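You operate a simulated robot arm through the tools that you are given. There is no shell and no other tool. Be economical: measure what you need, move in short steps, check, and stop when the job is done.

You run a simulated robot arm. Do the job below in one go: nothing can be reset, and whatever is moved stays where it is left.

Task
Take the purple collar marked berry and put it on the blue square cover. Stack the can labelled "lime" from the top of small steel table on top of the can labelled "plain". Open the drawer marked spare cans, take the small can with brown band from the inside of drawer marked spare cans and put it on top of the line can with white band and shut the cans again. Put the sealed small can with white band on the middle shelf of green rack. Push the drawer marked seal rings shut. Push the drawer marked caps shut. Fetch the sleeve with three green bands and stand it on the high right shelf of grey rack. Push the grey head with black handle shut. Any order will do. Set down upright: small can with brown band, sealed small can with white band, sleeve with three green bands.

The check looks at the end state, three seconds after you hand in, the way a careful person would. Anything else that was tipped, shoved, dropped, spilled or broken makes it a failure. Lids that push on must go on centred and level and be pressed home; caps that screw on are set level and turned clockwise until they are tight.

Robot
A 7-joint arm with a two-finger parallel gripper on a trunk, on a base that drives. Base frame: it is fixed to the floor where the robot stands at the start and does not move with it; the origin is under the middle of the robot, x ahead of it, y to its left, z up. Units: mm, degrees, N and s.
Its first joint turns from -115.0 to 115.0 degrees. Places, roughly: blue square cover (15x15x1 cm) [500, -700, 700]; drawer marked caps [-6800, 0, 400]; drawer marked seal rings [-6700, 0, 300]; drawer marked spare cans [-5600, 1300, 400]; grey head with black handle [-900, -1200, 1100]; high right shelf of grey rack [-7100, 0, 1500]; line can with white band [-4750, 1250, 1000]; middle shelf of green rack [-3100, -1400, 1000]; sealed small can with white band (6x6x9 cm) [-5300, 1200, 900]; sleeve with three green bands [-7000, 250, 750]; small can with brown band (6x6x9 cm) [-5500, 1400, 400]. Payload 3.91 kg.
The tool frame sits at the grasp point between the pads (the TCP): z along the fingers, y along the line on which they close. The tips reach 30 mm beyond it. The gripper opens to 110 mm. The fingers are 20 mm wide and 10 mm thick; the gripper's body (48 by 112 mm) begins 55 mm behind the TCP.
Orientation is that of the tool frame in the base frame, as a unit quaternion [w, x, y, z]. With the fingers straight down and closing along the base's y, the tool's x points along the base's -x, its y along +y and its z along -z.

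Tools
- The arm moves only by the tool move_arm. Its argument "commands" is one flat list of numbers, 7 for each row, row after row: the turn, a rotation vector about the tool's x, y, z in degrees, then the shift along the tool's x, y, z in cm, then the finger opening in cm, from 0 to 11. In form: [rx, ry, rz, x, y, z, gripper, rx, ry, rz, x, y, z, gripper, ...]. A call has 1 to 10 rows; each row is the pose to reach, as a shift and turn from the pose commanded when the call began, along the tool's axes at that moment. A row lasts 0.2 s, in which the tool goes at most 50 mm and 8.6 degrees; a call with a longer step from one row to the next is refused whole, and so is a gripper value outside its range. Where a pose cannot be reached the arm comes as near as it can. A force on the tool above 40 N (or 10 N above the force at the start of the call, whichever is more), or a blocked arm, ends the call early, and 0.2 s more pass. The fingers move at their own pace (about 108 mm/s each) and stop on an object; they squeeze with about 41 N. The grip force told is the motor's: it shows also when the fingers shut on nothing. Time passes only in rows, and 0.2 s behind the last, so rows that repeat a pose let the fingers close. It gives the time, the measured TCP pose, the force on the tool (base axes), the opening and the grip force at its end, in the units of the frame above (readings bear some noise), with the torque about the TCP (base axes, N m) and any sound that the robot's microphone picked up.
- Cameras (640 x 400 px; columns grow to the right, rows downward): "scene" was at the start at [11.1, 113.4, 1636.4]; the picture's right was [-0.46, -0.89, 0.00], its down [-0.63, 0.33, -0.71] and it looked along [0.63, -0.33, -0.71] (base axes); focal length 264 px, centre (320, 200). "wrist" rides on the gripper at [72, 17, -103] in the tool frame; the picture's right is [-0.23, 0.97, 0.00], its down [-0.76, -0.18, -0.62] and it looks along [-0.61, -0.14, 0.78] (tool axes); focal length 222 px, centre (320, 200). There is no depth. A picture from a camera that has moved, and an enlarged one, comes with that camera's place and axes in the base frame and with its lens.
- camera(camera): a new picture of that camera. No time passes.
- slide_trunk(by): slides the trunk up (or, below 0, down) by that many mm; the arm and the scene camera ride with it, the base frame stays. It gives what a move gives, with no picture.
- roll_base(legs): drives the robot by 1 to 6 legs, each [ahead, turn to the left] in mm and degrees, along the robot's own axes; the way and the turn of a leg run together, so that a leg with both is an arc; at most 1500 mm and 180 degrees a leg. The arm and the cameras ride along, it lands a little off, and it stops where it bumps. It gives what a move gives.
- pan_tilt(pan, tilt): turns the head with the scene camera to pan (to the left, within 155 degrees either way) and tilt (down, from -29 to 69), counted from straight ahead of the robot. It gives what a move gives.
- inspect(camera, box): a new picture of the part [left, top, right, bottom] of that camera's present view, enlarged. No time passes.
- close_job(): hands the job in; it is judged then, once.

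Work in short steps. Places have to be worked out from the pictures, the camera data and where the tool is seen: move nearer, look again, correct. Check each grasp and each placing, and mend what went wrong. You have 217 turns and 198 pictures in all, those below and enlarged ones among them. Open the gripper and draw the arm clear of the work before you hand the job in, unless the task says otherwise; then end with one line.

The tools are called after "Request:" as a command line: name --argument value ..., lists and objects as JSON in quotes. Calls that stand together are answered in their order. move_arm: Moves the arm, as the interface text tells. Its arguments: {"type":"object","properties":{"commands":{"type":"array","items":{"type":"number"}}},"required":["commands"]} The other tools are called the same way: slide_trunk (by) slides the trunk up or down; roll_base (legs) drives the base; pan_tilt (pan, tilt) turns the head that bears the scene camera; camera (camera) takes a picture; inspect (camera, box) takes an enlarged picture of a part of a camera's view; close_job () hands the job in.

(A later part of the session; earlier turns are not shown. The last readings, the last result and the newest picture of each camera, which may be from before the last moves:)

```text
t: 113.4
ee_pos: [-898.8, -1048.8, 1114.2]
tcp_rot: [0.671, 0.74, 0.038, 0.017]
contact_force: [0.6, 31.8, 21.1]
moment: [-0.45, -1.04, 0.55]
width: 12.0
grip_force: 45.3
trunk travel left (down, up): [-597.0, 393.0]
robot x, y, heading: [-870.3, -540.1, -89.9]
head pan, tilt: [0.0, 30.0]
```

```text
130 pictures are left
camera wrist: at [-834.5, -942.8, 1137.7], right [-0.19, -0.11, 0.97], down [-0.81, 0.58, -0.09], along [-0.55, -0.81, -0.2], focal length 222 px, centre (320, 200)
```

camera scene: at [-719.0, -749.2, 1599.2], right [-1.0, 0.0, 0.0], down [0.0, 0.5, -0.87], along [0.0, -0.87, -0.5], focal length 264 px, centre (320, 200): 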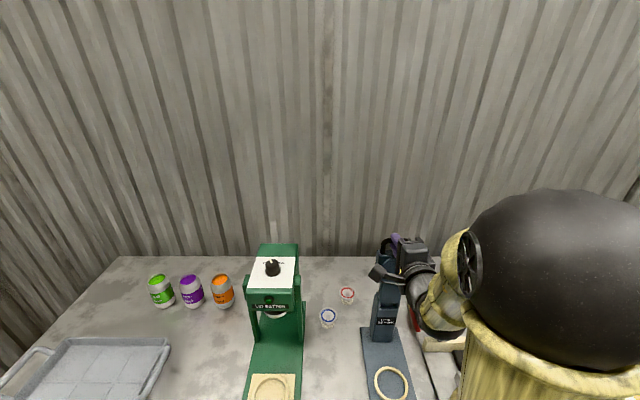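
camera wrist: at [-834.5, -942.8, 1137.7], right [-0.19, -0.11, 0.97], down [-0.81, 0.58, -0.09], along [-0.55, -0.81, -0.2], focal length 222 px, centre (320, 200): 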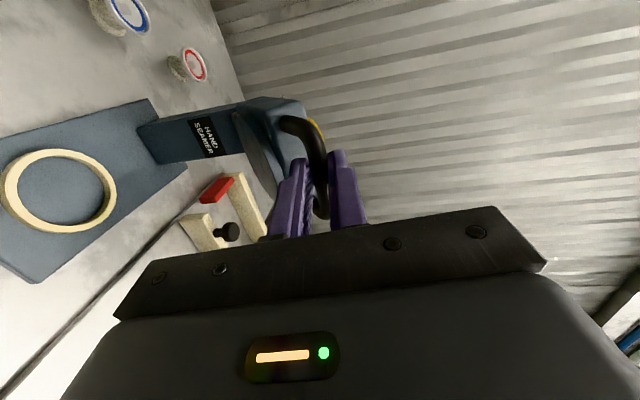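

At about 52°. Continue down the arc.

Request:
roll_base --legs '[[-11, 0]]'

Request:
slide_trunk --by -16

Request:
roll_base --legs '[[-10, 0]]'

Request:
slide_trunk --by -18

Request:
roll_base --legs '[[-8, 0]]'

Request:
slide_trunk --by -19

Request:
roll_base --legs '[[-7, 0]]'

Request:
slide_trunk --by -20

Request:
camera --camera "wrist"

```text
t: 114.2
ee_pos: [-898.1, -1045.8, 1107.9]
tcp_rot: [0.666, 0.745, 0.037, 0.015]
contact_force: [2.2, -1.9, -4.8]
moment: [0.31, -0.87, -0.62]
width: 12.4
grip_force: 45.1
trunk travel left (down, up): [-597.0, 393.0]
robot x, y, heading: [-869.0, -534.4, -90.0]
head pan, tilt: [0.0, 30.0]
```

```text
t: 114.8
ee_pos: [-897.8, -1039.2, 1095.3]
tcp_rot: [0.669, 0.742, 0.037, 0.016]
contact_force: [0.3, 32.7, 17.0]
moment: [-0.31, -1.02, 0.46]
width: 12.1
grip_force: 44.6
trunk travel left (down, up): [-581.0, 409.0]
robot x, y, heading: [-869.1, -530.7, -90.4]
head pan, tilt: [0.0, 30.0]
```

```text
t: 115.5
ee_pos: [-897.9, -1035.2, 1090.2]
tcp_rot: [0.665, 0.746, 0.038, 0.015]
contact_force: [1.5, -5.2, -5.4]
moment: [0.25, -0.86, -0.49]
width: 12.1
grip_force: 45.0
trunk travel left (down, up): [-581.0, 409.0]
robot x, y, heading: [-872.7, -523.5, -89.5]
head pan, tilt: [0.0, 30.0]
```

```text
t: 116.2
ee_pos: [-899.0, -1029.8, 1075.5]
tcp_rot: [0.667, 0.744, 0.038, 0.016]
contact_force: [0.8, 33.0, 11.4]
moment: [-0.11, -1.05, 0.32]
width: 12.1
grip_force: 45.1
trunk travel left (down, up): [-563.0, 427.0]
robot x, y, heading: [-870.7, -523.8, -89.7]
head pan, tilt: [0.0, 30.0]
```

```text
t: 116.9
ee_pos: [-898.8, -1028.0, 1072.6]
tcp_rot: [0.664, 0.747, 0.038, 0.016]
contact_force: [0.6, -3.3, -4.0]
moment: [0.12, -0.86, -0.17]
width: 12.1
grip_force: 44.8
trunk travel left (down, up): [-563.0, 427.0]
robot x, y, heading: [-869.7, -514.3, -90.1]
head pan, tilt: [0.0, 30.0]
```

```text
t: 117.6
ee_pos: [-900.1, -1022.8, 1055.0]
tcp_rot: [0.665, 0.746, 0.038, 0.015]
contact_force: [0.7, 30.0, 7.2]
moment: [0.03, -0.98, 0.17]
width: 12.1
grip_force: 44.8
trunk travel left (down, up): [-544.0, 446.0]
robot x, y, heading: [-869.9, -512.2, -90.1]
head pan, tilt: [0.0, 30.0]
```

```text
t: 118.3
ee_pos: [-899.7, -1021.4, 1051.2]
tcp_rot: [0.664, 0.747, 0.037, 0.015]
contact_force: [0.0, -6.3, -4.0]
moment: [0.06, -0.92, -0.08]
width: 11.9
grip_force: 45.3
trunk travel left (down, up): [-544.0, 446.0]
robot x, y, heading: [-870.1, -507.3, -89.7]
head pan, tilt: [0.0, 30.0]
```

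```text
t: 119.0
ee_pos: [-898.3, -1017.4, 1033.8]
tcp_rot: [0.664, 0.746, 0.037, 0.016]
contact_force: [1.5, 21.4, 1.8]
moment: [0.15, -0.97, 0.03]
width: 11.9
grip_force: 44.9
trunk travel left (down, up): [-524.0, 466.0]
robot x, y, heading: [-867.3, -508.5, -90.0]
head pan, tilt: [0.0, 30.0]
```

```text
129 pictures are left
camera wrist: at [-834.2, -911.4, 1060.2], right [-0.19, -0.13, 0.97], down [-0.81, 0.58, -0.08], along [-0.55, -0.8, -0.22], focal length 222 px, centre (320, 200)
```

wrist: 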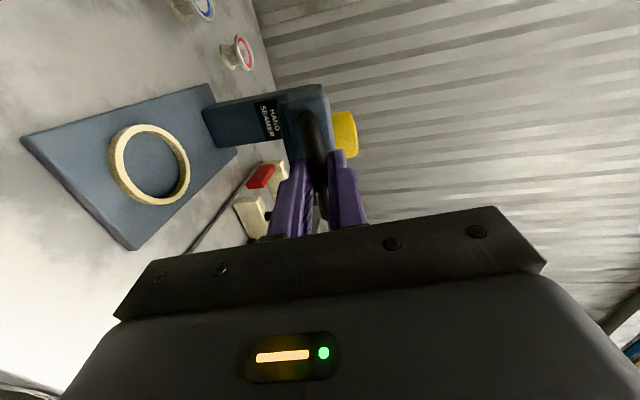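

Nearly there. Continue lowering until it stops.

Request:
roll_base --legs '[[-4, 0]]'

Request:
slide_trunk --by -20

Request:
slide_trunk --by -15

Request:
slide_trunk --by -12

Request:
slide_trunk --by -12

Request:
camera --camera "wrist"

Request:
camera --camera "scene"

```text
t: 119.7
ee_pos: [-899.7, -1017.2, 1034.3]
tcp_rot: [0.664, 0.747, 0.038, 0.015]
contact_force: [0.8, -0.5, -1.7]
moment: [-0.02, -0.94, -0.07]
width: 12.2
grip_force: 44.3
trunk travel left (down, up): [-524.0, 466.0]
robot x, y, heading: [-868.3, -505.2, -90.1]
head pan, tilt: [0.0, 30.0]
```

```text
t: 120.4
ee_pos: [-898.8, -1015.0, 1013.4]
tcp_rot: [0.664, 0.747, 0.038, 0.015]
contact_force: [0.8, 15.7, -1.2]
moment: [0.18, -0.96, 0.03]
width: 11.9
grip_force: 45.4
trunk travel left (down, up): [-504.0, 486.0]
robot x, y, heading: [-872.3, -505.0, -89.6]
head pan, tilt: [0.0, 30.0]
```

```text
t: 121.0
ee_pos: [-898.5, -1013.0, 998.5]
tcp_rot: [0.664, 0.747, 0.038, 0.015]
contact_force: [0.3, 23.0, -2.3]
moment: [0.25, -0.92, -0.07]
width: 11.6
grip_force: 45.0
trunk travel left (down, up): [-489.0, 501.0]
robot x, y, heading: [-873.0, -502.7, -89.9]
head pan, tilt: [0.0, 30.0]
```

```text
t: 121.6
ee_pos: [-898.4, -1015.1, 986.0]
tcp_rot: [0.663, 0.747, 0.037, 0.016]
contact_force: [0.1, 24.6, -3.9]
moment: [0.22, -0.88, -0.1]
width: 11.7
grip_force: 45.1
trunk travel left (down, up): [-477.0, 513.0]
robot x, y, heading: [-873.3, -505.5, -89.9]
head pan, tilt: [0.0, 30.0]
```

```text
t: 122.2
ee_pos: [-898.3, -1016.0, 981.9]
tcp_rot: [0.67, 0.741, 0.038, 0.016]
contact_force: [0.9, 15.2, 29.8]
moment: [-0.5, -0.96, -0.14]
width: 12.0
grip_force: 44.9
trunk travel left (down, up): [-465.0, 525.0]
robot x, y, heading: [-871.2, -502.2, -89.8]
head pan, tilt: [0.0, 30.0]
```

```text
128 pictures are left
camera wrist: at [-834.3, -908.9, 1005.5], right [-0.19, -0.11, 0.97], down [-0.81, 0.58, -0.09], along [-0.55, -0.81, -0.2], focal length 222 px, centre (320, 200)
```

wrist: 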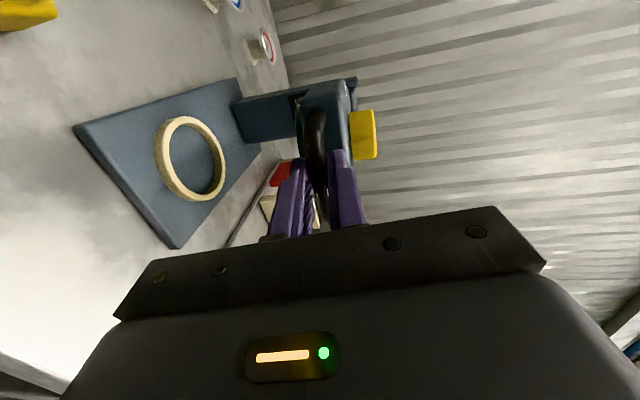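

```text
127 pictures are left
camera scene: at [-719.3, -530.9, 1374.5], right [-1.0, 0.0, 0.0], down [0.0, 0.5, -0.87], along [0.0, -0.87, -0.5], focal length 264 px, centre (320, 200)
```

scene: 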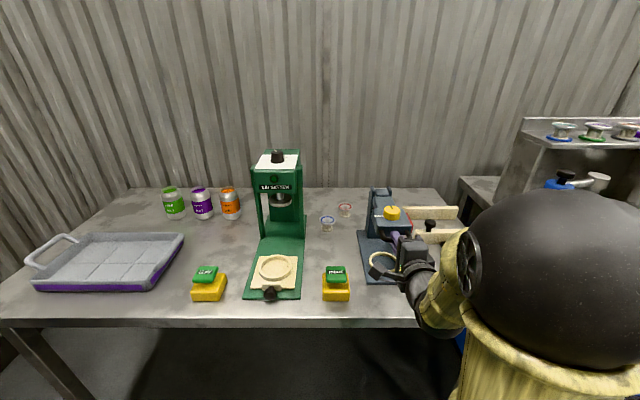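

It reached a stop at z≈982 with 30 N upward. One more firm press, then I release.

Request:
slide_trunk --by -5

Request:
inspect --camera "scene" --box '[340, 170, 470, 300]'

```text
t: 122.6
ee_pos: [-898.9, -1016.2, 981.3]
tcp_rot: [0.674, 0.738, 0.037, 0.016]
contact_force: [2.8, 21.2, 11.9]
moment: [-0.21, -0.99, -0.3]
width: 11.9
grip_force: 45.1
trunk travel left (down, up): [-463.0, 527.0]
robot x, y, heading: [-869.1, -501.2, -90.0]
head pan, tilt: [0.0, 30.0]
stopped: the force on the tool passed its limit (the readings are from after the stop); the commanded pose is now the measured one
```

```text
3.08 times, centred on (405, 235) of scene
camera zoom: at [-719.2, -531.1, 1372.2], right [-1.0, 0.0, 0.0], down [0.0, 0.5, -0.87], along [0.0, -0.87, -0.5], focal length 812 px, centre (58, 92)
```

zoom: 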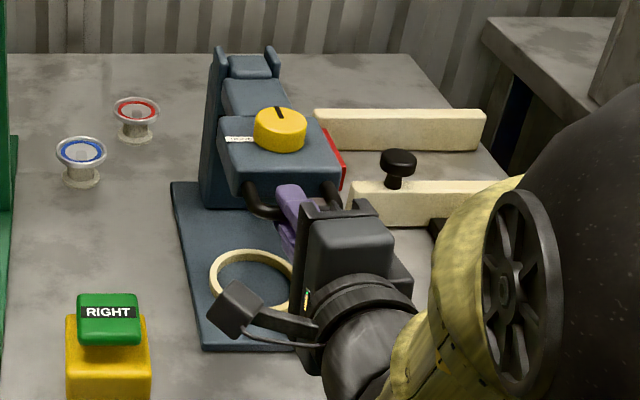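

Head is horizontal and against its stop. I open and drive straight back.

Request:
move_arm --commands '[0, 0, 0, 0, 0, 0, 3.6, 0, 0, 0, 0, 0, 0, 3.6]'

Request:
roll_base --legs '[[-150, 0]]'

Request:
camera --camera "wrist"

Request:
inspect --camera "scene" --box '[280, 150, 470, 300]'

```text
t: 123.2
ee_pos: [-899.0, -1019.2, 978.0]
tcp_rot: [0.67, 0.742, 0.039, 0.015]
contact_force: [0.0, -0.1, 0.9]
moment: [0.02, -0.02, 0.02]
width: 36.3
grip_force: 0.0
trunk travel left (down, up): [-463.0, 527.0]
robot x, y, heading: [-872.2, -503.0, -90.0]
head pan, tilt: [0.0, 30.0]
```

```text
t: 124.5
ee_pos: [-897.6, -869.7, 978.8]
tcp_rot: [0.671, 0.74, 0.04, 0.017]
contact_force: [0.5, -0.4, 0.2]
moment: [-0.03, 0.01, 0.01]
width: 36.2
grip_force: 0.0
trunk travel left (down, up): [-463.0, 527.0]
robot x, y, heading: [-872.8, -351.0, -89.7]
head pan, tilt: [0.0, 30.0]
```

```text
125 pictures are left
camera wrist: at [-833.3, -763.8, 1003.0], right [-0.19, -0.11, 0.97], down [-0.81, 0.57, -0.09], along [-0.55, -0.81, -0.2], focal length 222 px, centre (320, 200)
```

wrist: 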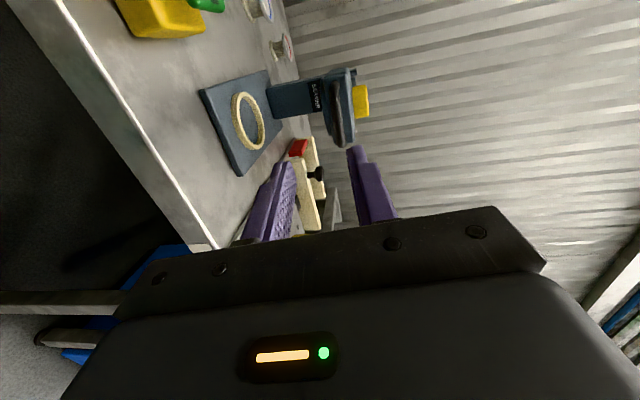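

```text
2.67 times, centred on (375, 225) of scene
camera zoom: at [-719.8, -386.3, 1372.4], right [-1.0, -0.01, 0.0], down [0.0, 0.5, -0.87], along [0.0, -0.87, -0.5], focal length 704 px, centre (173, 133)
```

zoom: 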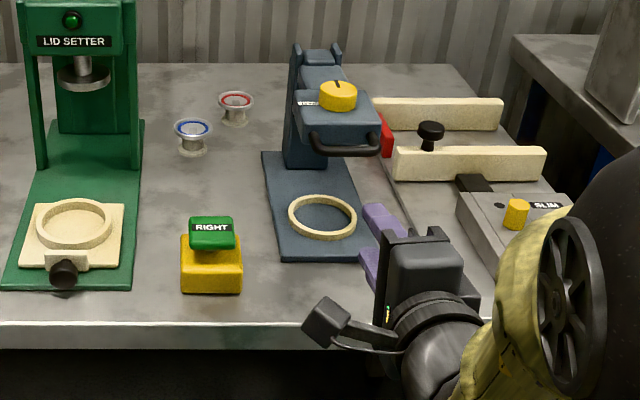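

The seamer is shut. Now I back off to the corridor and turn the tool down again for travel.

Request:
roll_base --legs '[[-300, 0]]'

Request:
move_arm --commands '[4.9, 4.9, -4.9, 0, 0, -2, 5, 9.8, 9.8, -9.8, 0, 0, -4, 5, 14.7, 14.7, -14.7, 0, 0, -6, 5, 19.6, 19.6, -19.6, 0, 0, -8, 5, 24.5, 24.5, -24.5, 0, 0, -10, 5, 29.4, 29.4, -29.4, 0, 0, -12, 5, 34.3, 34.3, -34.3, 0, 0, -13, 5]'

Request:
move_arm --commands '[4.9, 4.9, -4.9, 0, 0, 0, 5, 9.8, 9.8, -9.8, 0, 0, 0, 5, 14.7, 14.7, -14.7, 0, 0, 0, 5, 19.6, 19.6, -19.6, 0, 0, 0, 5, 24.5, 24.5, -24.5, 0, 0, 0, 5, 29.4, 29.4, -29.4, 0, 0, 0, 5, 34.3, 34.3, -34.3, 0, 0, 0, 5]'

```text
t: 126.6
ee_pos: [-898.2, -571.8, 978.5]
tcp_rot: [0.671, 0.74, 0.043, 0.019]
contact_force: [0.3, -0.1, 0.1]
moment: [0.0, 0.02, -0.01]
width: 36.1
grip_force: 0.1
trunk travel left (down, up): [-463.0, 527.0]
robot x, y, heading: [-870.4, -56.3, -89.4]
head pan, tilt: [0.0, 30.0]
```

```text
t: 128.2
ee_pos: [-908.1, -442.4, 991.6]
tcp_rot: [0.363, 0.818, 0.445, 0.025]
contact_force: [0.0, 0.0, -0.8]
moment: [0.02, -0.03, 0.03]
width: 50.2
grip_force: 0.0
trunk travel left (down, up): [-463.0, 527.0]
robot x, y, heading: [-871.0, -53.1, -89.2]
head pan, tilt: [0.0, 30.0]
```

```text
t: 129.8
ee_pos: [-907.3, -444.0, 992.4]
tcp_rot: [-0.04, 0.679, 0.732, 0.024]
contact_force: [0.6, -0.3, 0.8]
moment: [0.0, -0.02, 0.03]
width: 50.0
grip_force: 0.1
trunk travel left (down, up): [-463.0, 527.0]
robot x, y, heading: [-872.5, -54.4, -89.5]
head pan, tilt: [0.0, 30.0]
```

I trim the tool to straight down, then drive the corridor to x≈-5270 in stages.

Request:
move_arm --commands '[-1.3, -5.2, 4.3, 3, 0, -3, 5, -1.3, -5.2, 4.3, 5, 0, -6, 5]'

Request:
roll_base --legs '[[0, -90], [1400, 0], [1000, 0]]'

Request:
pan_tilt --pan -25 --tilt 25

Request:
camera --camera "scene"

```text
t: 130.4
ee_pos: [-910.8, -398.7, 1053.9]
tcp_rot: [0.003, 0.707, 0.707, 0.0]
contact_force: [-0.8, 0.3, -0.2]
moment: [0.01, 0.0, 0.03]
width: 49.7
grip_force: 0.1
trunk travel left (down, up): [-463.0, 527.0]
robot x, y, heading: [-873.1, -53.9, -89.2]
head pan, tilt: [0.0, 30.0]
```

```text
t: 145.9
ee_pos: [-3613.9, -85.7, 1054.1]
tcp_rot: [0.0, 1.0, 0.008, -0.002]
contact_force: [-1.1, 0.2, 0.6]
moment: [0.0, 0.02, 0.01]
width: 50.1
grip_force: 0.0
trunk travel left (down, up): [-463.0, 527.0]
robot x, y, heading: [-3275.4, -114.8, -178.6]
head pan, tilt: [0.0, 30.0]
```

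```text
t: 146.8
ee_pos: [-3614.2, -85.2, 1054.6]
tcp_rot: [0.001, 1.0, 0.008, -0.001]
contact_force: [0.0, -0.6, -0.1]
moment: [0.01, 0.0, 0.01]
width: 50.2
grip_force: 0.1
trunk travel left (down, up): [-463.0, 527.0]
robot x, y, heading: [-3266.6, -116.7, -178.4]
head pan, tilt: [-25.0, 25.0]
```

```text
123 pictures are left
camera scene: at [-3292.0, -231.1, 1380.3], right [0.39, 0.92, 0.0], down [0.39, -0.17, -0.91], along [-0.83, 0.36, -0.42], focal length 264 px, centre (320, 200)
```

scene: 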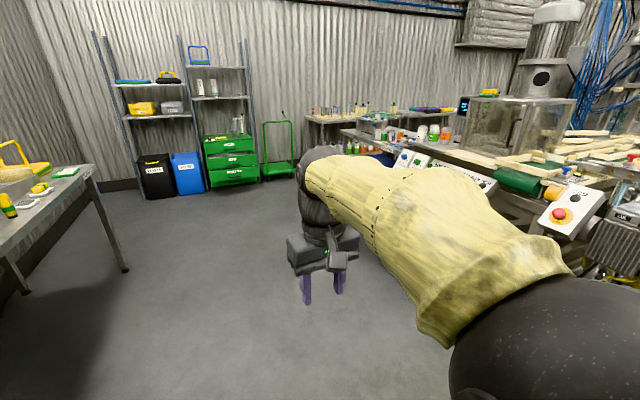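

Path ahead is clear. I drive on to x≈-5250 and look to the right (+y).

Request:
roll_base --legs '[[1000, -1.5], [980, 0]]'

Request:
slide_trunk --by 200

Request:
pan_tilt --pan -85 --tilt 25

Request:
camera --camera "scene"

```text
t: 156.6
ee_pos: [-5572.5, -89.3, 1054.2]
tcp_rot: [0.002, 1.0, -0.005, -0.002]
contact_force: [0.5, 0.1, 0.0]
moment: [0.03, 0.03, -0.01]
width: 50.1
grip_force: 0.0
trunk travel left (down, up): [-463.0, 527.0]
robot x, y, heading: [-5228.0, -129.7, -179.9]
head pan, tilt: [-25.0, 25.0]
```

```text
t: 158.8
ee_pos: [-5572.6, -89.2, 1253.2]
tcp_rot: [0.001, 1.0, -0.006, -0.002]
contact_force: [-0.2, -0.1, 0.9]
moment: [-0.01, 0.01, -0.04]
width: 49.9
grip_force: 0.2
trunk travel left (down, up): [-663.0, 327.0]
robot x, y, heading: [-5228.8, -129.4, -180.0]
head pan, tilt: [-25.0, 25.0]
```

```text
t: 160.1
ee_pos: [-5572.1, -89.1, 1254.0]
tcp_rot: [0.002, 1.0, -0.006, -0.002]
contact_force: [0.4, -0.4, -0.1]
moment: [0.02, 0.02, 0.0]
width: 50.1
grip_force: 0.0
trunk travel left (down, up): [-663.0, 327.0]
robot x, y, heading: [-5227.6, -128.5, -179.8]
head pan, tilt: [-85.0, 25.0]
```

```text
122 pictures are left
camera scene: at [-5179.3, -190.9, 1580.4], right [1.0, 0.09, 0.0], down [0.04, -0.42, -0.91], along [-0.08, 0.9, -0.42], focal length 264 px, centre (320, 200)
```

scene: 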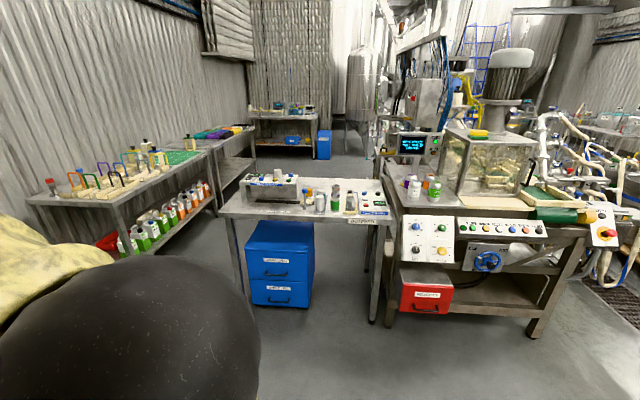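

Request:
inspect --camera "scene" --box '[220, 150, 420, 275]'

Request:
inspect --camera "scene" --box '[380, 120, 560, 235]'

Request:
inspect --camera "scene" --box '[220, 210, 400, 325]'

```text
3.20 times, centred on (320, 212) of scene
camera zoom: at [-5179.3, -190.9, 1580.4], right [1.0, 0.09, 0.0], down [0.04, -0.42, -0.91], along [-0.08, 0.9, -0.42], focal length 844 px, centre (320, 160)
```

zoom: 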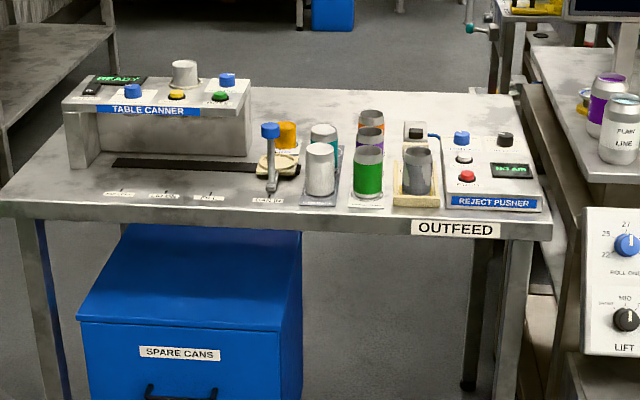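

```text
3.48 times, centred on (470, 178) of scene
camera zoom: at [-5179.3, -190.9, 1580.4], right [1.0, 0.09, 0.0], down [0.04, -0.42, -0.91], along [-0.08, 0.9, -0.42], focal length 918 px, centre (-202, 278)
```

zoom: 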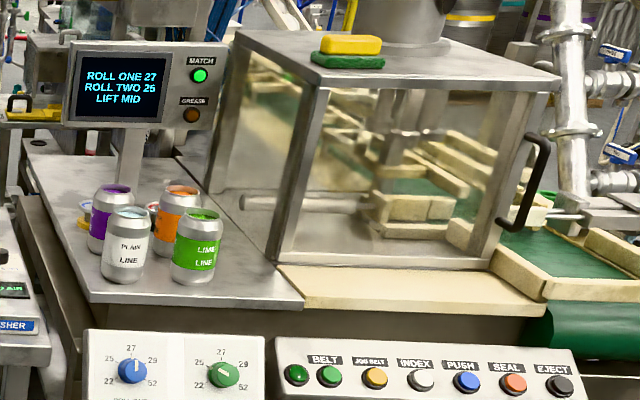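

```text
3.48 times, centred on (310, 268) of scene
camera zoom: at [-5179.3, -190.9, 1580.4], right [1.0, 0.09, 0.0], down [0.04, -0.42, -0.91], along [-0.08, 0.9, -0.42], focal length 918 px, centre (355, -35)
```

zoom: 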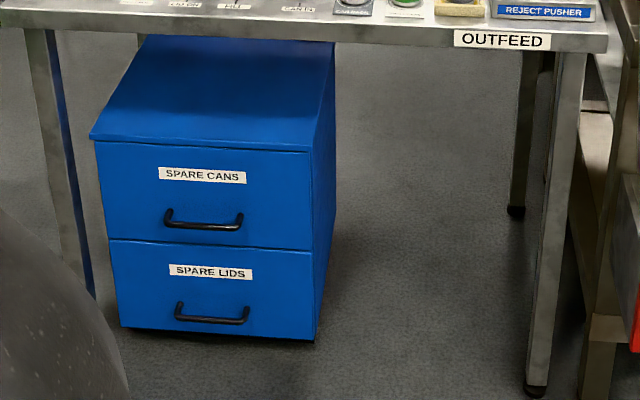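

Found: SPARE CANS drawer (top of blue cabinet), the white sealed small can on the outfeed table, and the PLAIN LINE can on the line deck. I go in front of the drawer first.

Request:
roll_base --legs '[[330, 0], [0, -90], [450, 0]]'

Request:
pan_tilt --pan 0 --tilt 45

Request:
camera --camera "scene"

Request:
camera --camera "wrist"

```text
t: 168.4
ee_pos: [-5526.6, 667.0, 1252.7]
tcp_rot: [0.0, 0.708, -0.706, -0.002]
contact_force: [-0.1, 1.0, 0.5]
moment: [-0.03, 0.05, -0.01]
width: 50.0
grip_force: 0.1
trunk travel left (down, up): [-663.0, 327.0]
robot x, y, heading: [-5559.8, 320.7, 90.9]
head pan, tilt: [-85.0, 25.0]
```

```text
t: 170.0
ee_pos: [-5526.7, 665.9, 1253.4]
tcp_rot: [0.0, 0.707, -0.707, -0.002]
contact_force: [0.2, 0.5, 0.1]
moment: [-0.02, -0.03, 0.0]
width: 50.4
grip_force: 0.0
trunk travel left (down, up): [-663.0, 327.0]
robot x, y, heading: [-5560.5, 326.3, 91.1]
head pan, tilt: [0.0, 45.0]
```

```text
118 pictures are left
camera scene: at [-5716.2, 340.7, 1549.8], right [1.0, 0.02, 0.0], down [0.01, -0.71, -0.71], along [-0.01, 0.71, -0.71], focal length 264 px, centre (320, 200)
```

scene: 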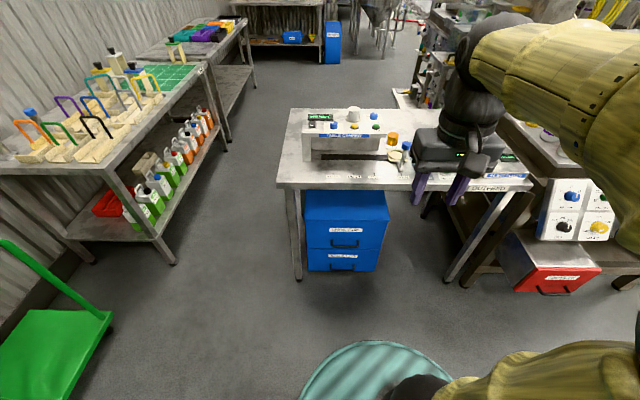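

```text
117 pictures are left
camera wrist: at [-5543.8, 593.5, 1356.7], right [-0.97, 0.23, 0.0], down [0.18, 0.76, 0.63], along [0.14, 0.61, -0.78], focal length 222 px, centre (320, 200)
```

wrist: 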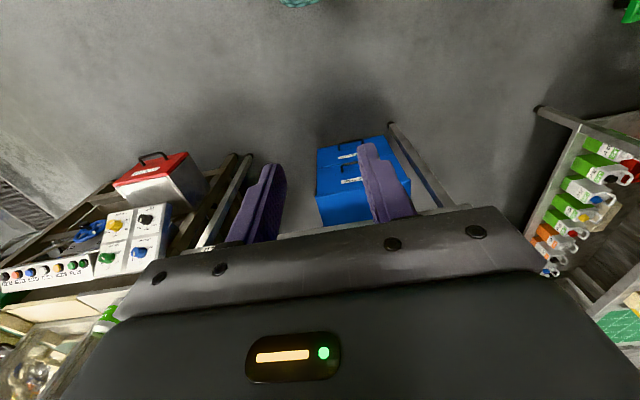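

I zoom on the drawer handle in both views.

Request:
inspect --camera "scene" --box '[270, 170, 430, 280]'

Request:
inspect --camera "wrist" --box '[290, 110, 450, 220]'

```text
3.64 times, centred on (350, 225) of scene
camera zoom: at [-5716.2, 340.7, 1549.8], right [1.0, 0.02, 0.0], down [0.01, -0.71, -0.71], along [-0.01, 0.71, -0.71], focal length 959 px, centre (211, 109)
```

zoom: 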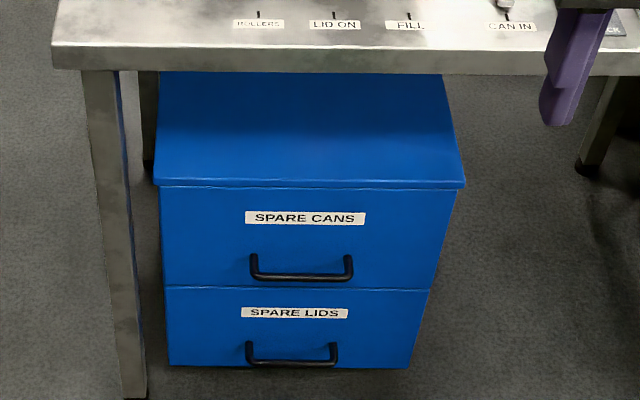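

```text
3.64 times, centred on (370, 165) of wrist
camera zoom: at [-5543.8, 593.5, 1356.7], right [-0.97, 0.23, 0.0], down [0.18, 0.76, 0.63], along [0.14, 0.61, -0.78], focal length 808 px, centre (138, 327)
```

zoom: 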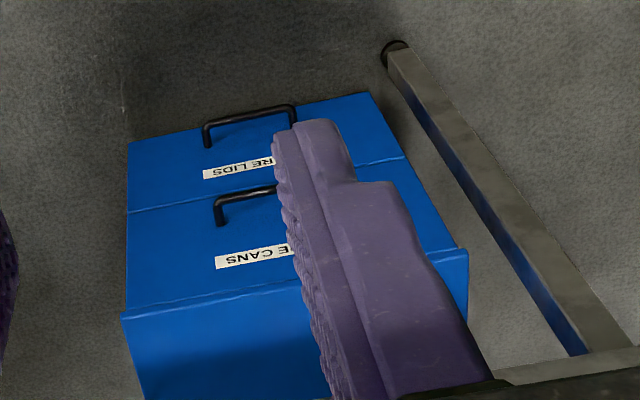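

Handle bar ≈[-5593,1172,373], protruding ~33 mm, running along x. I lower the trunk and turn the tool to point forward and somewhat down, fingers closing across the bar.

Request:
slide_trunk --by -560

Request:
move_arm --commands '[-4.1, -4.1, 5.9, -1, 0, 0, 5, -8.2, -8.2, 11.8, -2.5, 0, 0, 5, -12.3, -12.3, 17.7, -4, 0, 0, 5, -16.4, -16.4, 23.6, -5.5, 0, 0, 5, -20.5, -20.5, 29.5, -7, 0, 0, 5, -24.6, -24.6, 35.4, -8.5, 0, 0, 5, -28.7, -28.7, 41.3, -10, 0, 0, 5]'

```text
refused: -560 is not a number from -400 to 400
```

```text
t: 171.6
ee_pos: [-5527.5, 767.5, 1256.0]
tcp_rot: [-0.001, -0.374, 0.862, 0.342]
contact_force: [-0.2, 0.9, -0.2]
moment: [0.04, 0.0, 0.01]
width: 50.1
grip_force: 0.1
trunk travel left (down, up): [-663.0, 327.0]
robot x, y, heading: [-5560.8, 324.0, 91.1]
head pan, tilt: [0.0, 45.0]
```

Trunk takes at most 400 a call. I finish the turn, then lower in two slides.

Request:
move_arm --commands '[-4.1, -4.1, 5.9, -0.6, 0.5, 0.6, 5, -8.2, -8.2, 11.8, -1.2, 1, 1.2, 5, -12.3, -12.3, 17.7, -1.9, 1.5, 1.8, 5, -16.4, -16.4, 23.6, -2.6, 2, 2.4, 5, -20.5, -20.5, 29.5, -3.2, 2.4, 2.9, 5, -24.6, -24.6, 35.4, -3.9, 2.9, 3.5, 5]'

Request:
slide_trunk --by -390

Request:
slide_trunk --by -240

Request:
camera --camera "wrist"

Request:
camera --camera "scene"

```text
t: 173.0
ee_pos: [-5526.6, 825.9, 1253.4]
tcp_rot: [0.003, -0.024, 0.825, 0.564]
contact_force: [1.3, -0.2, 1.2]
moment: [-0.09, 0.07, 0.07]
width: 50.0
grip_force: 0.0
trunk travel left (down, up): [-663.0, 327.0]
robot x, y, heading: [-5562.1, 327.2, 90.9]
head pan, tilt: [0.0, 45.0]
```

```text
t: 176.7
ee_pos: [-5527.2, 824.9, 865.6]
tcp_rot: [-0.002, -0.012, 0.824, 0.567]
contact_force: [0.3, 0.4, -0.5]
moment: [-0.02, 0.03, 0.02]
width: 50.1
grip_force: 0.0
trunk travel left (down, up): [-273.0, 717.0]
robot x, y, heading: [-5558.9, 323.4, 91.0]
head pan, tilt: [0.0, 45.0]
```

```text
t: 179.2
ee_pos: [-5527.4, 825.7, 625.3]
tcp_rot: [-0.002, -0.012, 0.824, 0.567]
contact_force: [0.0, -0.1, -0.2]
moment: [-0.01, -0.01, 0.02]
width: 50.2
grip_force: 0.0
trunk travel left (down, up): [-33.0, 957.0]
robot x, y, heading: [-5565.1, 324.9, 90.9]
head pan, tilt: [0.0, 45.0]
```

```text
114 pictures are left
camera wrist: at [-5598.3, 734.0, 676.0], right [0.21, 0.35, 0.91], down [0.77, -0.63, 0.06], along [0.6, 0.69, -0.41], focal length 222 px, centre (320, 200)
```

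wrist: 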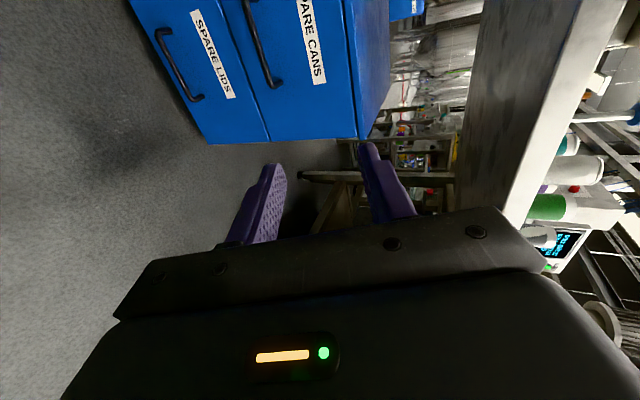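

```text
113 pictures are left
camera scene: at [-5716.2, 340.6, 919.8], right [1.0, 0.02, 0.0], down [0.01, -0.71, -0.71], along [-0.01, 0.71, -0.71], focal length 264 px, centre (320, 200)
```

scene: 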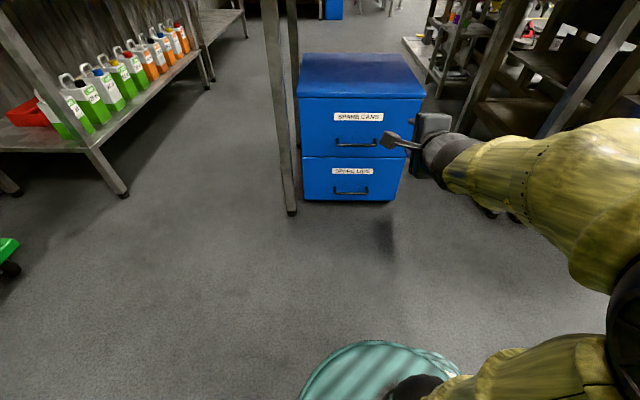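

Two head heights give the bar at ≈[-5598,1160,388]. I lower the arm to that height and line up in x.

Request:
move_arm --commands '[0, 0, 0, 1.2, -3.7, 1.4, 5, 0, 0, 0, 2.4, -7.4, 2.8, 5, 0, 0, 0, 3.6, -11, 4.2, 5, 0, 0, 0, 4.8, -14.7, 5.6, 5, 0, 0, 0, 6, -18.4, 7, 5, 0, 0, 0, 7.1, -22.1, 8.5, 5, 0, 0, 0, 7.1, -22.1, 8.5, 5]'

Request:
camera --camera "wrist"

```text
t: 180.8
ee_pos: [-5581.6, 829.9, 496.5]
tcp_rot: [-0.001, -0.011, 0.824, 0.566]
contact_force: [0.1, -0.6, 0.0]
moment: [-0.01, -0.05, 0.03]
width: 50.2
grip_force: 0.0
out of reach, approached as far as the arm can: row 2, 4, 5, 6, 7
trunk travel left (down, up): [-33.0, 957.0]
robot x, y, heading: [-5563.9, 327.3, 91.0]
head pan, tilt: [0.0, 45.0]
```

```text
112 pictures are left
camera wrist: at [-5654.0, 737.1, 547.8], right [0.21, 0.35, 0.91], down [0.77, -0.63, 0.07], along [0.6, 0.69, -0.41], focal length 222 px, centre (320, 200)
```

wrist: 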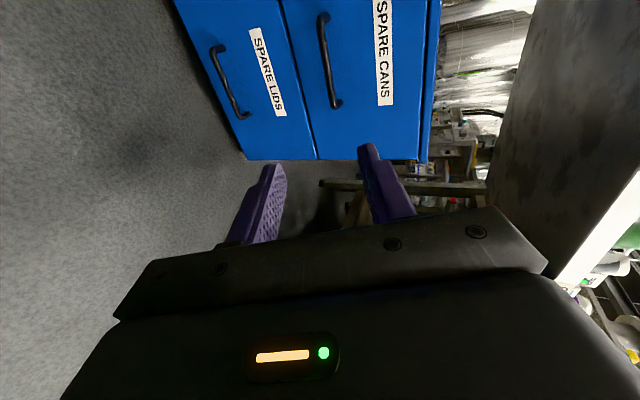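

The arm runs out at z≈496 so far out; I lower the trunk's rest, pull the tool nearer, and tilt it down a further 16°.

Request:
slide_trunk --by -32

Request:
move_arm --commands '[4, 0, 0, 0.5, -1.7, -2, 4, 8, 0, 0, 1, -4, -3, 3.6, 12, 0, 0, 1.5, -6.5, -3.7, 3.6, 16, 0, 0, 2, -8.5, -3.7, 3.6, 16, 0, 0, 2, -8.5, -3.7, 3.6]'

Request:
camera --camera "wrist"

```text
t: 181.6
ee_pos: [-5582.2, 828.6, 464.9]
tcp_rot: [-0.001, -0.011, 0.824, 0.566]
contact_force: [-0.3, 0.0, -0.4]
moment: [0.03, 0.04, -0.06]
width: 49.9
grip_force: 0.0
trunk travel left (down, up): [-1.0, 989.0]
robot x, y, heading: [-5564.0, 317.8, 91.2]
head pan, tilt: [0.0, 45.0]
```

```text
t: 182.8
ee_pos: [-5605.9, 798.1, 415.9]
tcp_rot: [0.001, -0.011, 0.896, 0.445]
contact_force: [0.3, 0.1, -0.6]
moment: [0.02, 0.01, 0.01]
width: 35.8
grip_force: 0.0
out of reach, approached as far as the arm can: row 1, 2, 3, 4, 5
trunk travel left (down, up): [-1.0, 989.0]
robot x, y, heading: [-5559.2, 322.1, 91.1]
head pan, tilt: [0.0, 45.0]
```

```text
111 pictures are left
camera wrist: at [-5677.9, 724.2, 489.9], right [0.21, 0.59, 0.78], down [0.77, -0.59, 0.24], along [0.6, 0.55, -0.58], focal length 222 px, centre (320, 200)
```

wrist: 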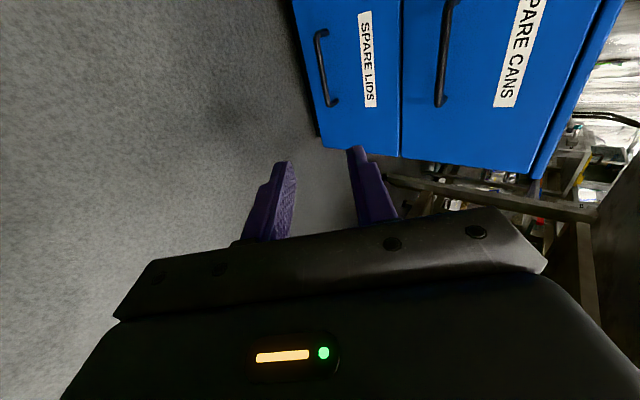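

Close: z 416 at 37° down. I pull 45 mm nearer and 25 mm lower.

Request:
move_arm --commands '[1, 0, 0, 0, -2.2, -1.2, 3.6, 2, 0, 0, 0, -4.7, -2.2, 3.6, 2, 0, 0, 0, -4.7, -2.2, 3.6]'

Request:
camera --camera "wrist"

```text
t: 183.6
ee_pos: [-5611.0, 790.6, 412.2]
tcp_rot: [0.001, -0.011, 0.903, 0.429]
contact_force: [0.1, 0.4, -0.5]
moment: [-0.03, 0.0, -0.02]
width: 36.0
grip_force: 0.1
out of reach, approached as far as the arm can: row 1, 2, 3
trunk travel left (down, up): [-1.0, 989.0]
robot x, y, heading: [-5560.0, 323.3, 91.3]
head pan, tilt: [0.0, 45.0]
```

```text
110 pictures are left
camera wrist: at [-5684.6, 720.2, 488.9], right [0.21, 0.62, 0.76], down [0.77, -0.58, 0.26], along [0.6, 0.53, -0.6], focal length 222 px, centre (320, 200)
```

wrist: 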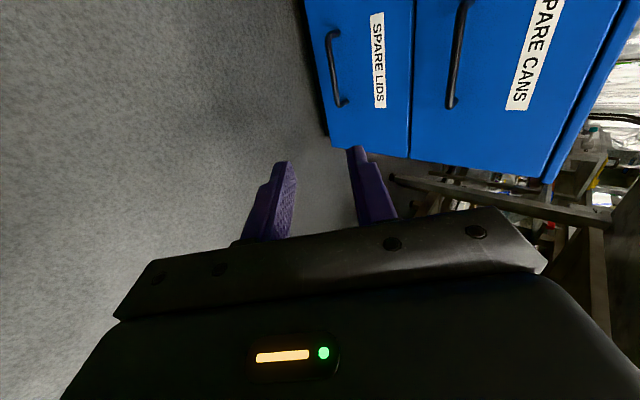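

Still limited; tilting down 12° more should free the wrist to go lower.

Request:
move_arm --commands '[4, 0, 0, 0, -0.7, 0.4, 3.6, 8, 0, 0, 0, -1.4, 0.9, 3.6, 12, 0, 0, 0, -2.2, 1.5, 3.6, 14, 0, 0, 0, -2.6, 2, 3.6, 14, 0, 0, 0, -2.6, 2, 3.6]'

Request:
camera --camera "wrist"

Request:
camera --camera "scene"

```text
t: 184.8
ee_pos: [-5611.9, 786.7, 384.8]
tcp_rot: [0.002, -0.01, 0.948, 0.318]
contact_force: [-0.5, 0.1, 0.2]
moment: [0.0, -0.01, -0.01]
width: 36.3
grip_force: 0.0
out of reach, approached as far as the arm can: row 4, 5
trunk travel left (down, up): [-1.0, 989.0]
robot x, y, heading: [-5561.6, 321.5, 91.0]
head pan, tilt: [0.0, 45.0]
```

```text
109 pictures are left
camera wrist: at [-5686.0, 737.3, 475.7], right [0.21, 0.78, 0.59], down [0.77, -0.5, 0.4], along [0.61, 0.37, -0.7], focal length 222 px, centre (320, 200)
```

wrist: 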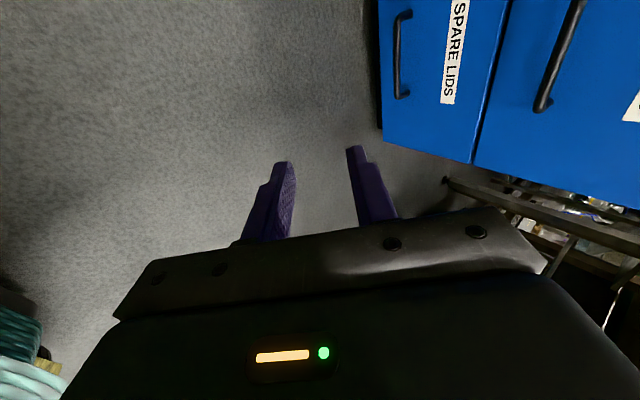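

```text
108 pictures are left
camera scene: at [-5716.2, 340.6, 887.8], right [1.0, 0.02, 0.0], down [0.01, -0.71, -0.71], along [-0.01, 0.71, -0.71], focal length 264 px, centre (320, 200)
```

scene: 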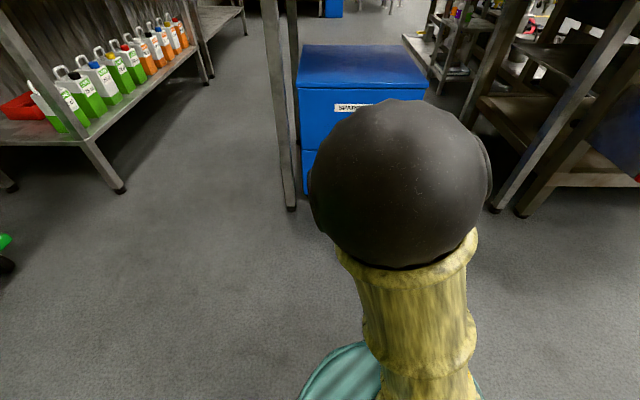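

Tilt is 53° and reach is fine now. I raise the tool to z≈430 (to come over the bar), and drive 280 closer.

Request:
move_arm --commands '[0, 0, 0, -0.8, 1.4, -1.8, 3.6, 0, 0, 0, -1.5, 2.7, -3.6, 3.6, 0, 0, 0, -1.5, 2.7, -3.6, 3.6]'

Request:
roll_base --legs '[[270, 0]]'

Request:
camera --camera "wrist"

Request:
camera --camera "scene"

```text
t: 185.6
ee_pos: [-5597.3, 787.5, 430.0]
tcp_rot: [0.002, -0.011, 0.948, 0.317]
contact_force: [0.2, -0.1, -1.1]
moment: [-0.01, 0.01, 0.04]
width: 35.6
grip_force: 0.1
trunk travel left (down, up): [-1.0, 989.0]
robot x, y, heading: [-5560.0, 326.0, 90.9]
head pan, tilt: [0.0, 45.0]
```

```text
t: 187.5
ee_pos: [-5605.4, 1056.2, 430.2]
tcp_rot: [0.002, -0.012, 0.948, 0.317]
contact_force: [0.3, 0.4, 0.2]
moment: [0.01, 0.03, -0.01]
width: 36.1
grip_force: 0.2
trunk travel left (down, up): [-1.0, 989.0]
robot x, y, heading: [-5568.6, 596.2, 91.1]
head pan, tilt: [0.0, 45.0]
```

```text
107 pictures are left
camera wrist: at [-5677.5, 1005.8, 520.9], right [0.2, 0.78, 0.59], down [0.77, -0.5, 0.4], along [0.61, 0.37, -0.7], focal length 222 px, centre (320, 200)
```

wrist: 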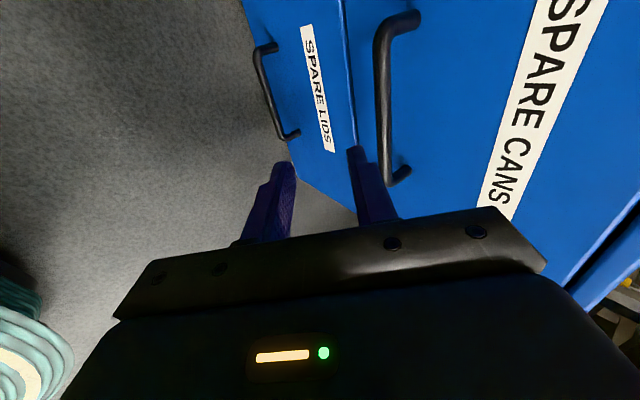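

```text
106 pictures are left
camera scene: at [-5721.4, 608.7, 887.8], right [1.0, 0.02, 0.0], down [0.01, -0.71, -0.71], along [-0.01, 0.71, -0.71], focal length 264 px, centre (320, 200)
```

scene: 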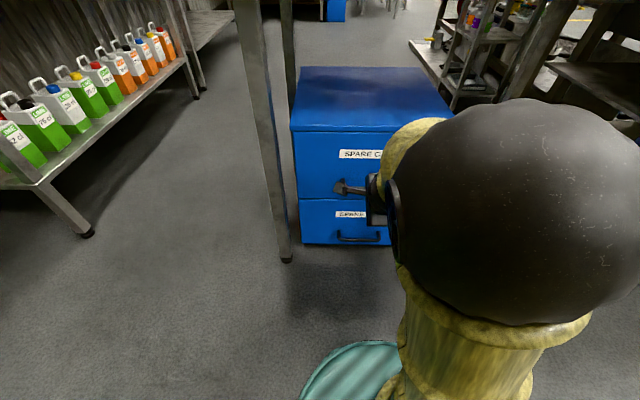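

Bar confirmed at y≈1160, z≈385, x −5668…−5532. I drive 80 mm on, staying above it, and look.

Request:
roll_base --legs '[[80, 0]]'

Request:
camera --camera "wrist"

```text
t: 188.6
ee_pos: [-5608.1, 1138.2, 429.5]
tcp_rot: [0.001, -0.013, 0.948, 0.317]
contact_force: [0.0, 0.4, -0.4]
moment: [0.01, 0.02, 0.01]
width: 35.7
grip_force: 0.1
trunk travel left (down, up): [-1.0, 989.0]
robot x, y, heading: [-5574.9, 670.9, 91.1]
head pan, tilt: [0.0, 45.0]
```

```text
105 pictures are left
camera wrist: at [-5680.2, 1086.6, 520.9], right [0.2, 0.78, 0.59], down [0.77, -0.5, 0.4], along [0.6, 0.37, -0.7], focal length 222 px, centre (320, 200)
```

wrist: 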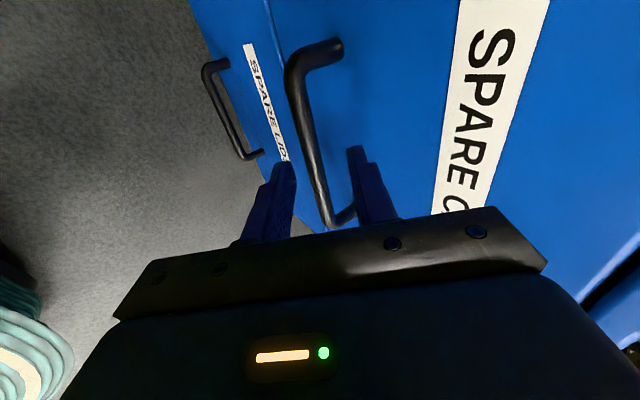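

The bar shows between the fingers. I slide in along it and close.

Request:
move_arm --commands '[0, 0, 0, 0, -0.6, 1.2, 3.6, 0, 0, 0, 0, -1.1, 2.3, 3.6, 0, 0, 0, 0, -1.1, 2.3, 2, 0, 0, 0, 0, -1.1, 2.3, 0.5, 0, 0, 0, 0, -1.1, 2.3, 0.5]'

Request:
camera --camera "wrist"

```text
t: 189.8
ee_pos: [-5606.8, 1143.2, 406.5]
tcp_rot: [0.0, -0.013, 0.947, 0.32]
contact_force: [-4.1, 2.0, 23.2]
moment: [0.5, 0.81, -0.58]
width: 13.5
grip_force: 45.0
trunk travel left (down, up): [-1.0, 989.0]
robot x, y, heading: [-5569.0, 673.6, 91.0]
head pan, tilt: [0.0, 45.0]
```

```text
104 pictures are left
camera wrist: at [-5680.1, 1092.1, 497.9], right [0.2, 0.78, 0.59], down [0.77, -0.5, 0.39], along [0.6, 0.38, -0.7], focal length 222 px, centre (320, 200)
```

wrist: 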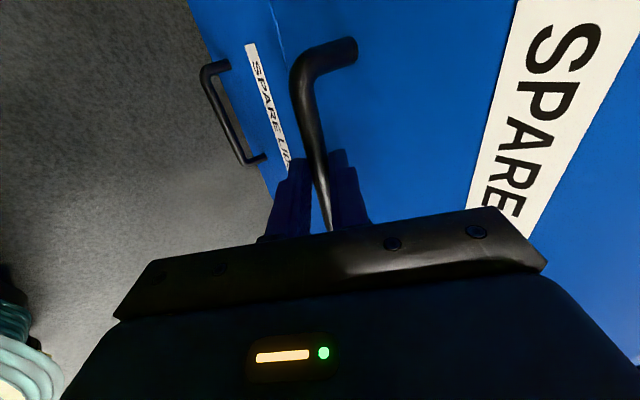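

The bar is held (13.5 mm). I pull the drawer out by driving back 280 mm.

Request:
roll_base --legs '[[-150, 0]]'

Request:
roll_base --legs '[[-130, 0]]'

Request:
camera --camera "wrist"

Request:
camera --camera "scene"

```text
t: 191.4
ee_pos: [-5607.6, 991.9, 406.2]
tcp_rot: [-0.003, -0.015, 0.947, 0.32]
contact_force: [-0.5, 0.4, 5.1]
moment: [0.09, 0.28, -0.96]
width: 13.6
grip_force: 45.2
trunk travel left (down, up): [-1.0, 989.0]
robot x, y, heading: [-5563.3, 521.8, 91.5]
head pan, tilt: [0.0, 45.0]
stopped in leg 1: the force on the tool passed its limit (the readings are from after the stop); the commanded pose is now the measured one
```

```text
t: 192.7
ee_pos: [-5607.4, 862.5, 407.4]
tcp_rot: [-0.006, -0.018, 0.947, 0.32]
contact_force: [-37.4, 0.9, 7.9]
moment: [0.12, 0.86, -0.45]
width: 13.8
grip_force: 45.1
trunk travel left (down, up): [-1.0, 989.0]
robot x, y, heading: [-5561.6, 392.2, 91.4]
head pan, tilt: [0.0, 45.0]
```

```text
103 pictures are left
camera wrist: at [-5677.8, 810.8, 498.2], right [0.2, 0.78, 0.59], down [0.78, -0.49, 0.39], along [0.59, 0.38, -0.71], focal length 222 px, centre (320, 200)
```

wrist: 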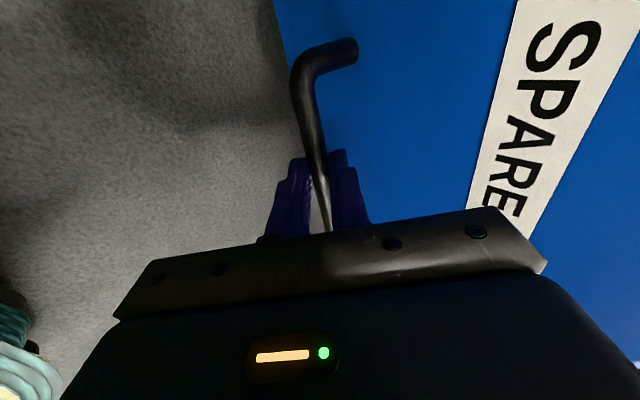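

```text
102 pictures are left
camera scene: at [-5717.4, 407.9, 887.6], right [1.0, 0.02, 0.0], down [0.02, -0.71, -0.71], along [-0.02, 0.71, -0.71], focal length 264 px, centre (320, 200)
```

scene: 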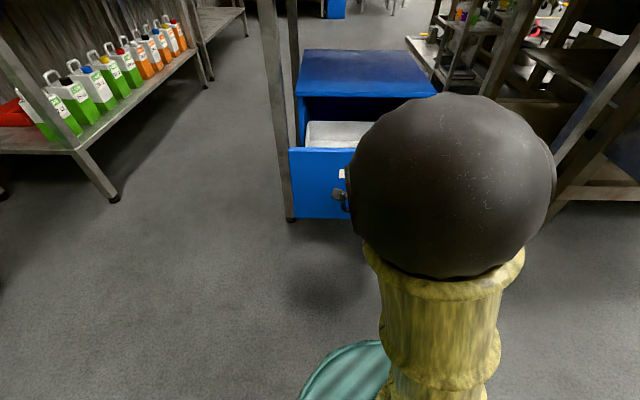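

Drawer is out 280 mm. I release the bar, back the fingers out upward and retreat to look inside.

Request:
move_arm --commands '[0, 0, 0, 0, 0, 0, 3.6, 0, 0, 0, 0, 0, 0, 3.6, 0, 0, 0, 0, 1.1, -2.3, 3.6, 0, 0, 0, 0, 3, -6, 3.6, 0, 0, 0, 0, 5, -10, 3.6]'

Request:
roll_base --legs '[[-150, 0]]'

Request:
slide_trunk --by 300

Request:
camera --camera "wrist"

Request:
camera --camera "scene"

```text
t: 193.9
ee_pos: [-5607.0, 843.5, 515.4]
tcp_rot: [-0.007, -0.018, 0.948, 0.318]
contact_force: [0.8, -0.2, 0.1]
moment: [-0.02, -0.01, 0.0]
width: 35.9
grip_force: 0.1
trunk travel left (down, up): [-1.0, 989.0]
robot x, y, heading: [-5562.1, 394.0, 91.4]
head pan, tilt: [0.0, 45.0]
```

```text
t: 195.3
ee_pos: [-5603.6, 690.8, 516.1]
tcp_rot: [-0.007, -0.018, 0.947, 0.32]
contact_force: [0.0, -0.1, 0.2]
moment: [-0.02, 0.02, 0.03]
width: 36.0
grip_force: 0.1
trunk travel left (down, up): [-1.0, 989.0]
robot x, y, heading: [-5561.5, 241.4, 91.3]
head pan, tilt: [0.0, 45.0]
```

```text
t: 198.3
ee_pos: [-5602.6, 691.4, 815.3]
tcp_rot: [-0.008, -0.019, 0.947, 0.32]
contact_force: [0.0, 0.0, -0.5]
moment: [-0.01, -0.01, 0.0]
width: 35.9
grip_force: 0.1
trunk travel left (down, up): [-301.0, 689.0]
robot x, y, heading: [-5555.4, 243.3, 91.3]
head pan, tilt: [0.0, 45.0]
```

```text
101 pictures are left
camera wrist: at [-5673.8, 638.8, 907.0], right [0.2, 0.78, 0.59], down [0.78, -0.49, 0.39], along [0.59, 0.38, -0.71], focal length 222 px, centre (320, 200)
```

wrist: 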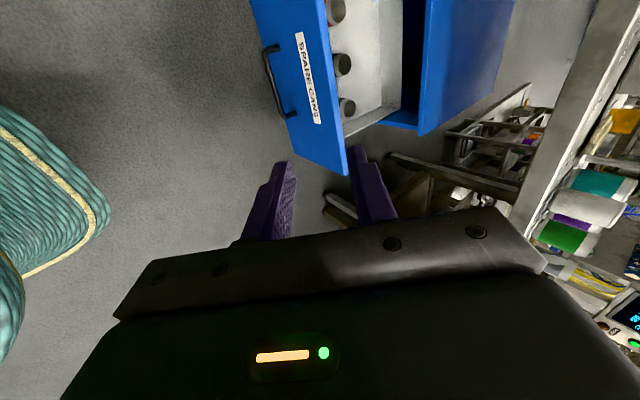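

```text
100 pictures are left
camera scene: at [-5712.9, 255.9, 1187.7], right [1.0, 0.02, 0.0], down [0.02, -0.71, -0.71], along [-0.02, 0.71, -0.71], focal length 264 px, centre (320, 200)
```

scene: 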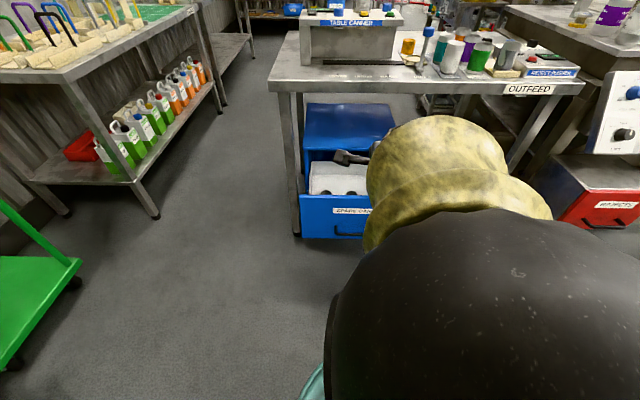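

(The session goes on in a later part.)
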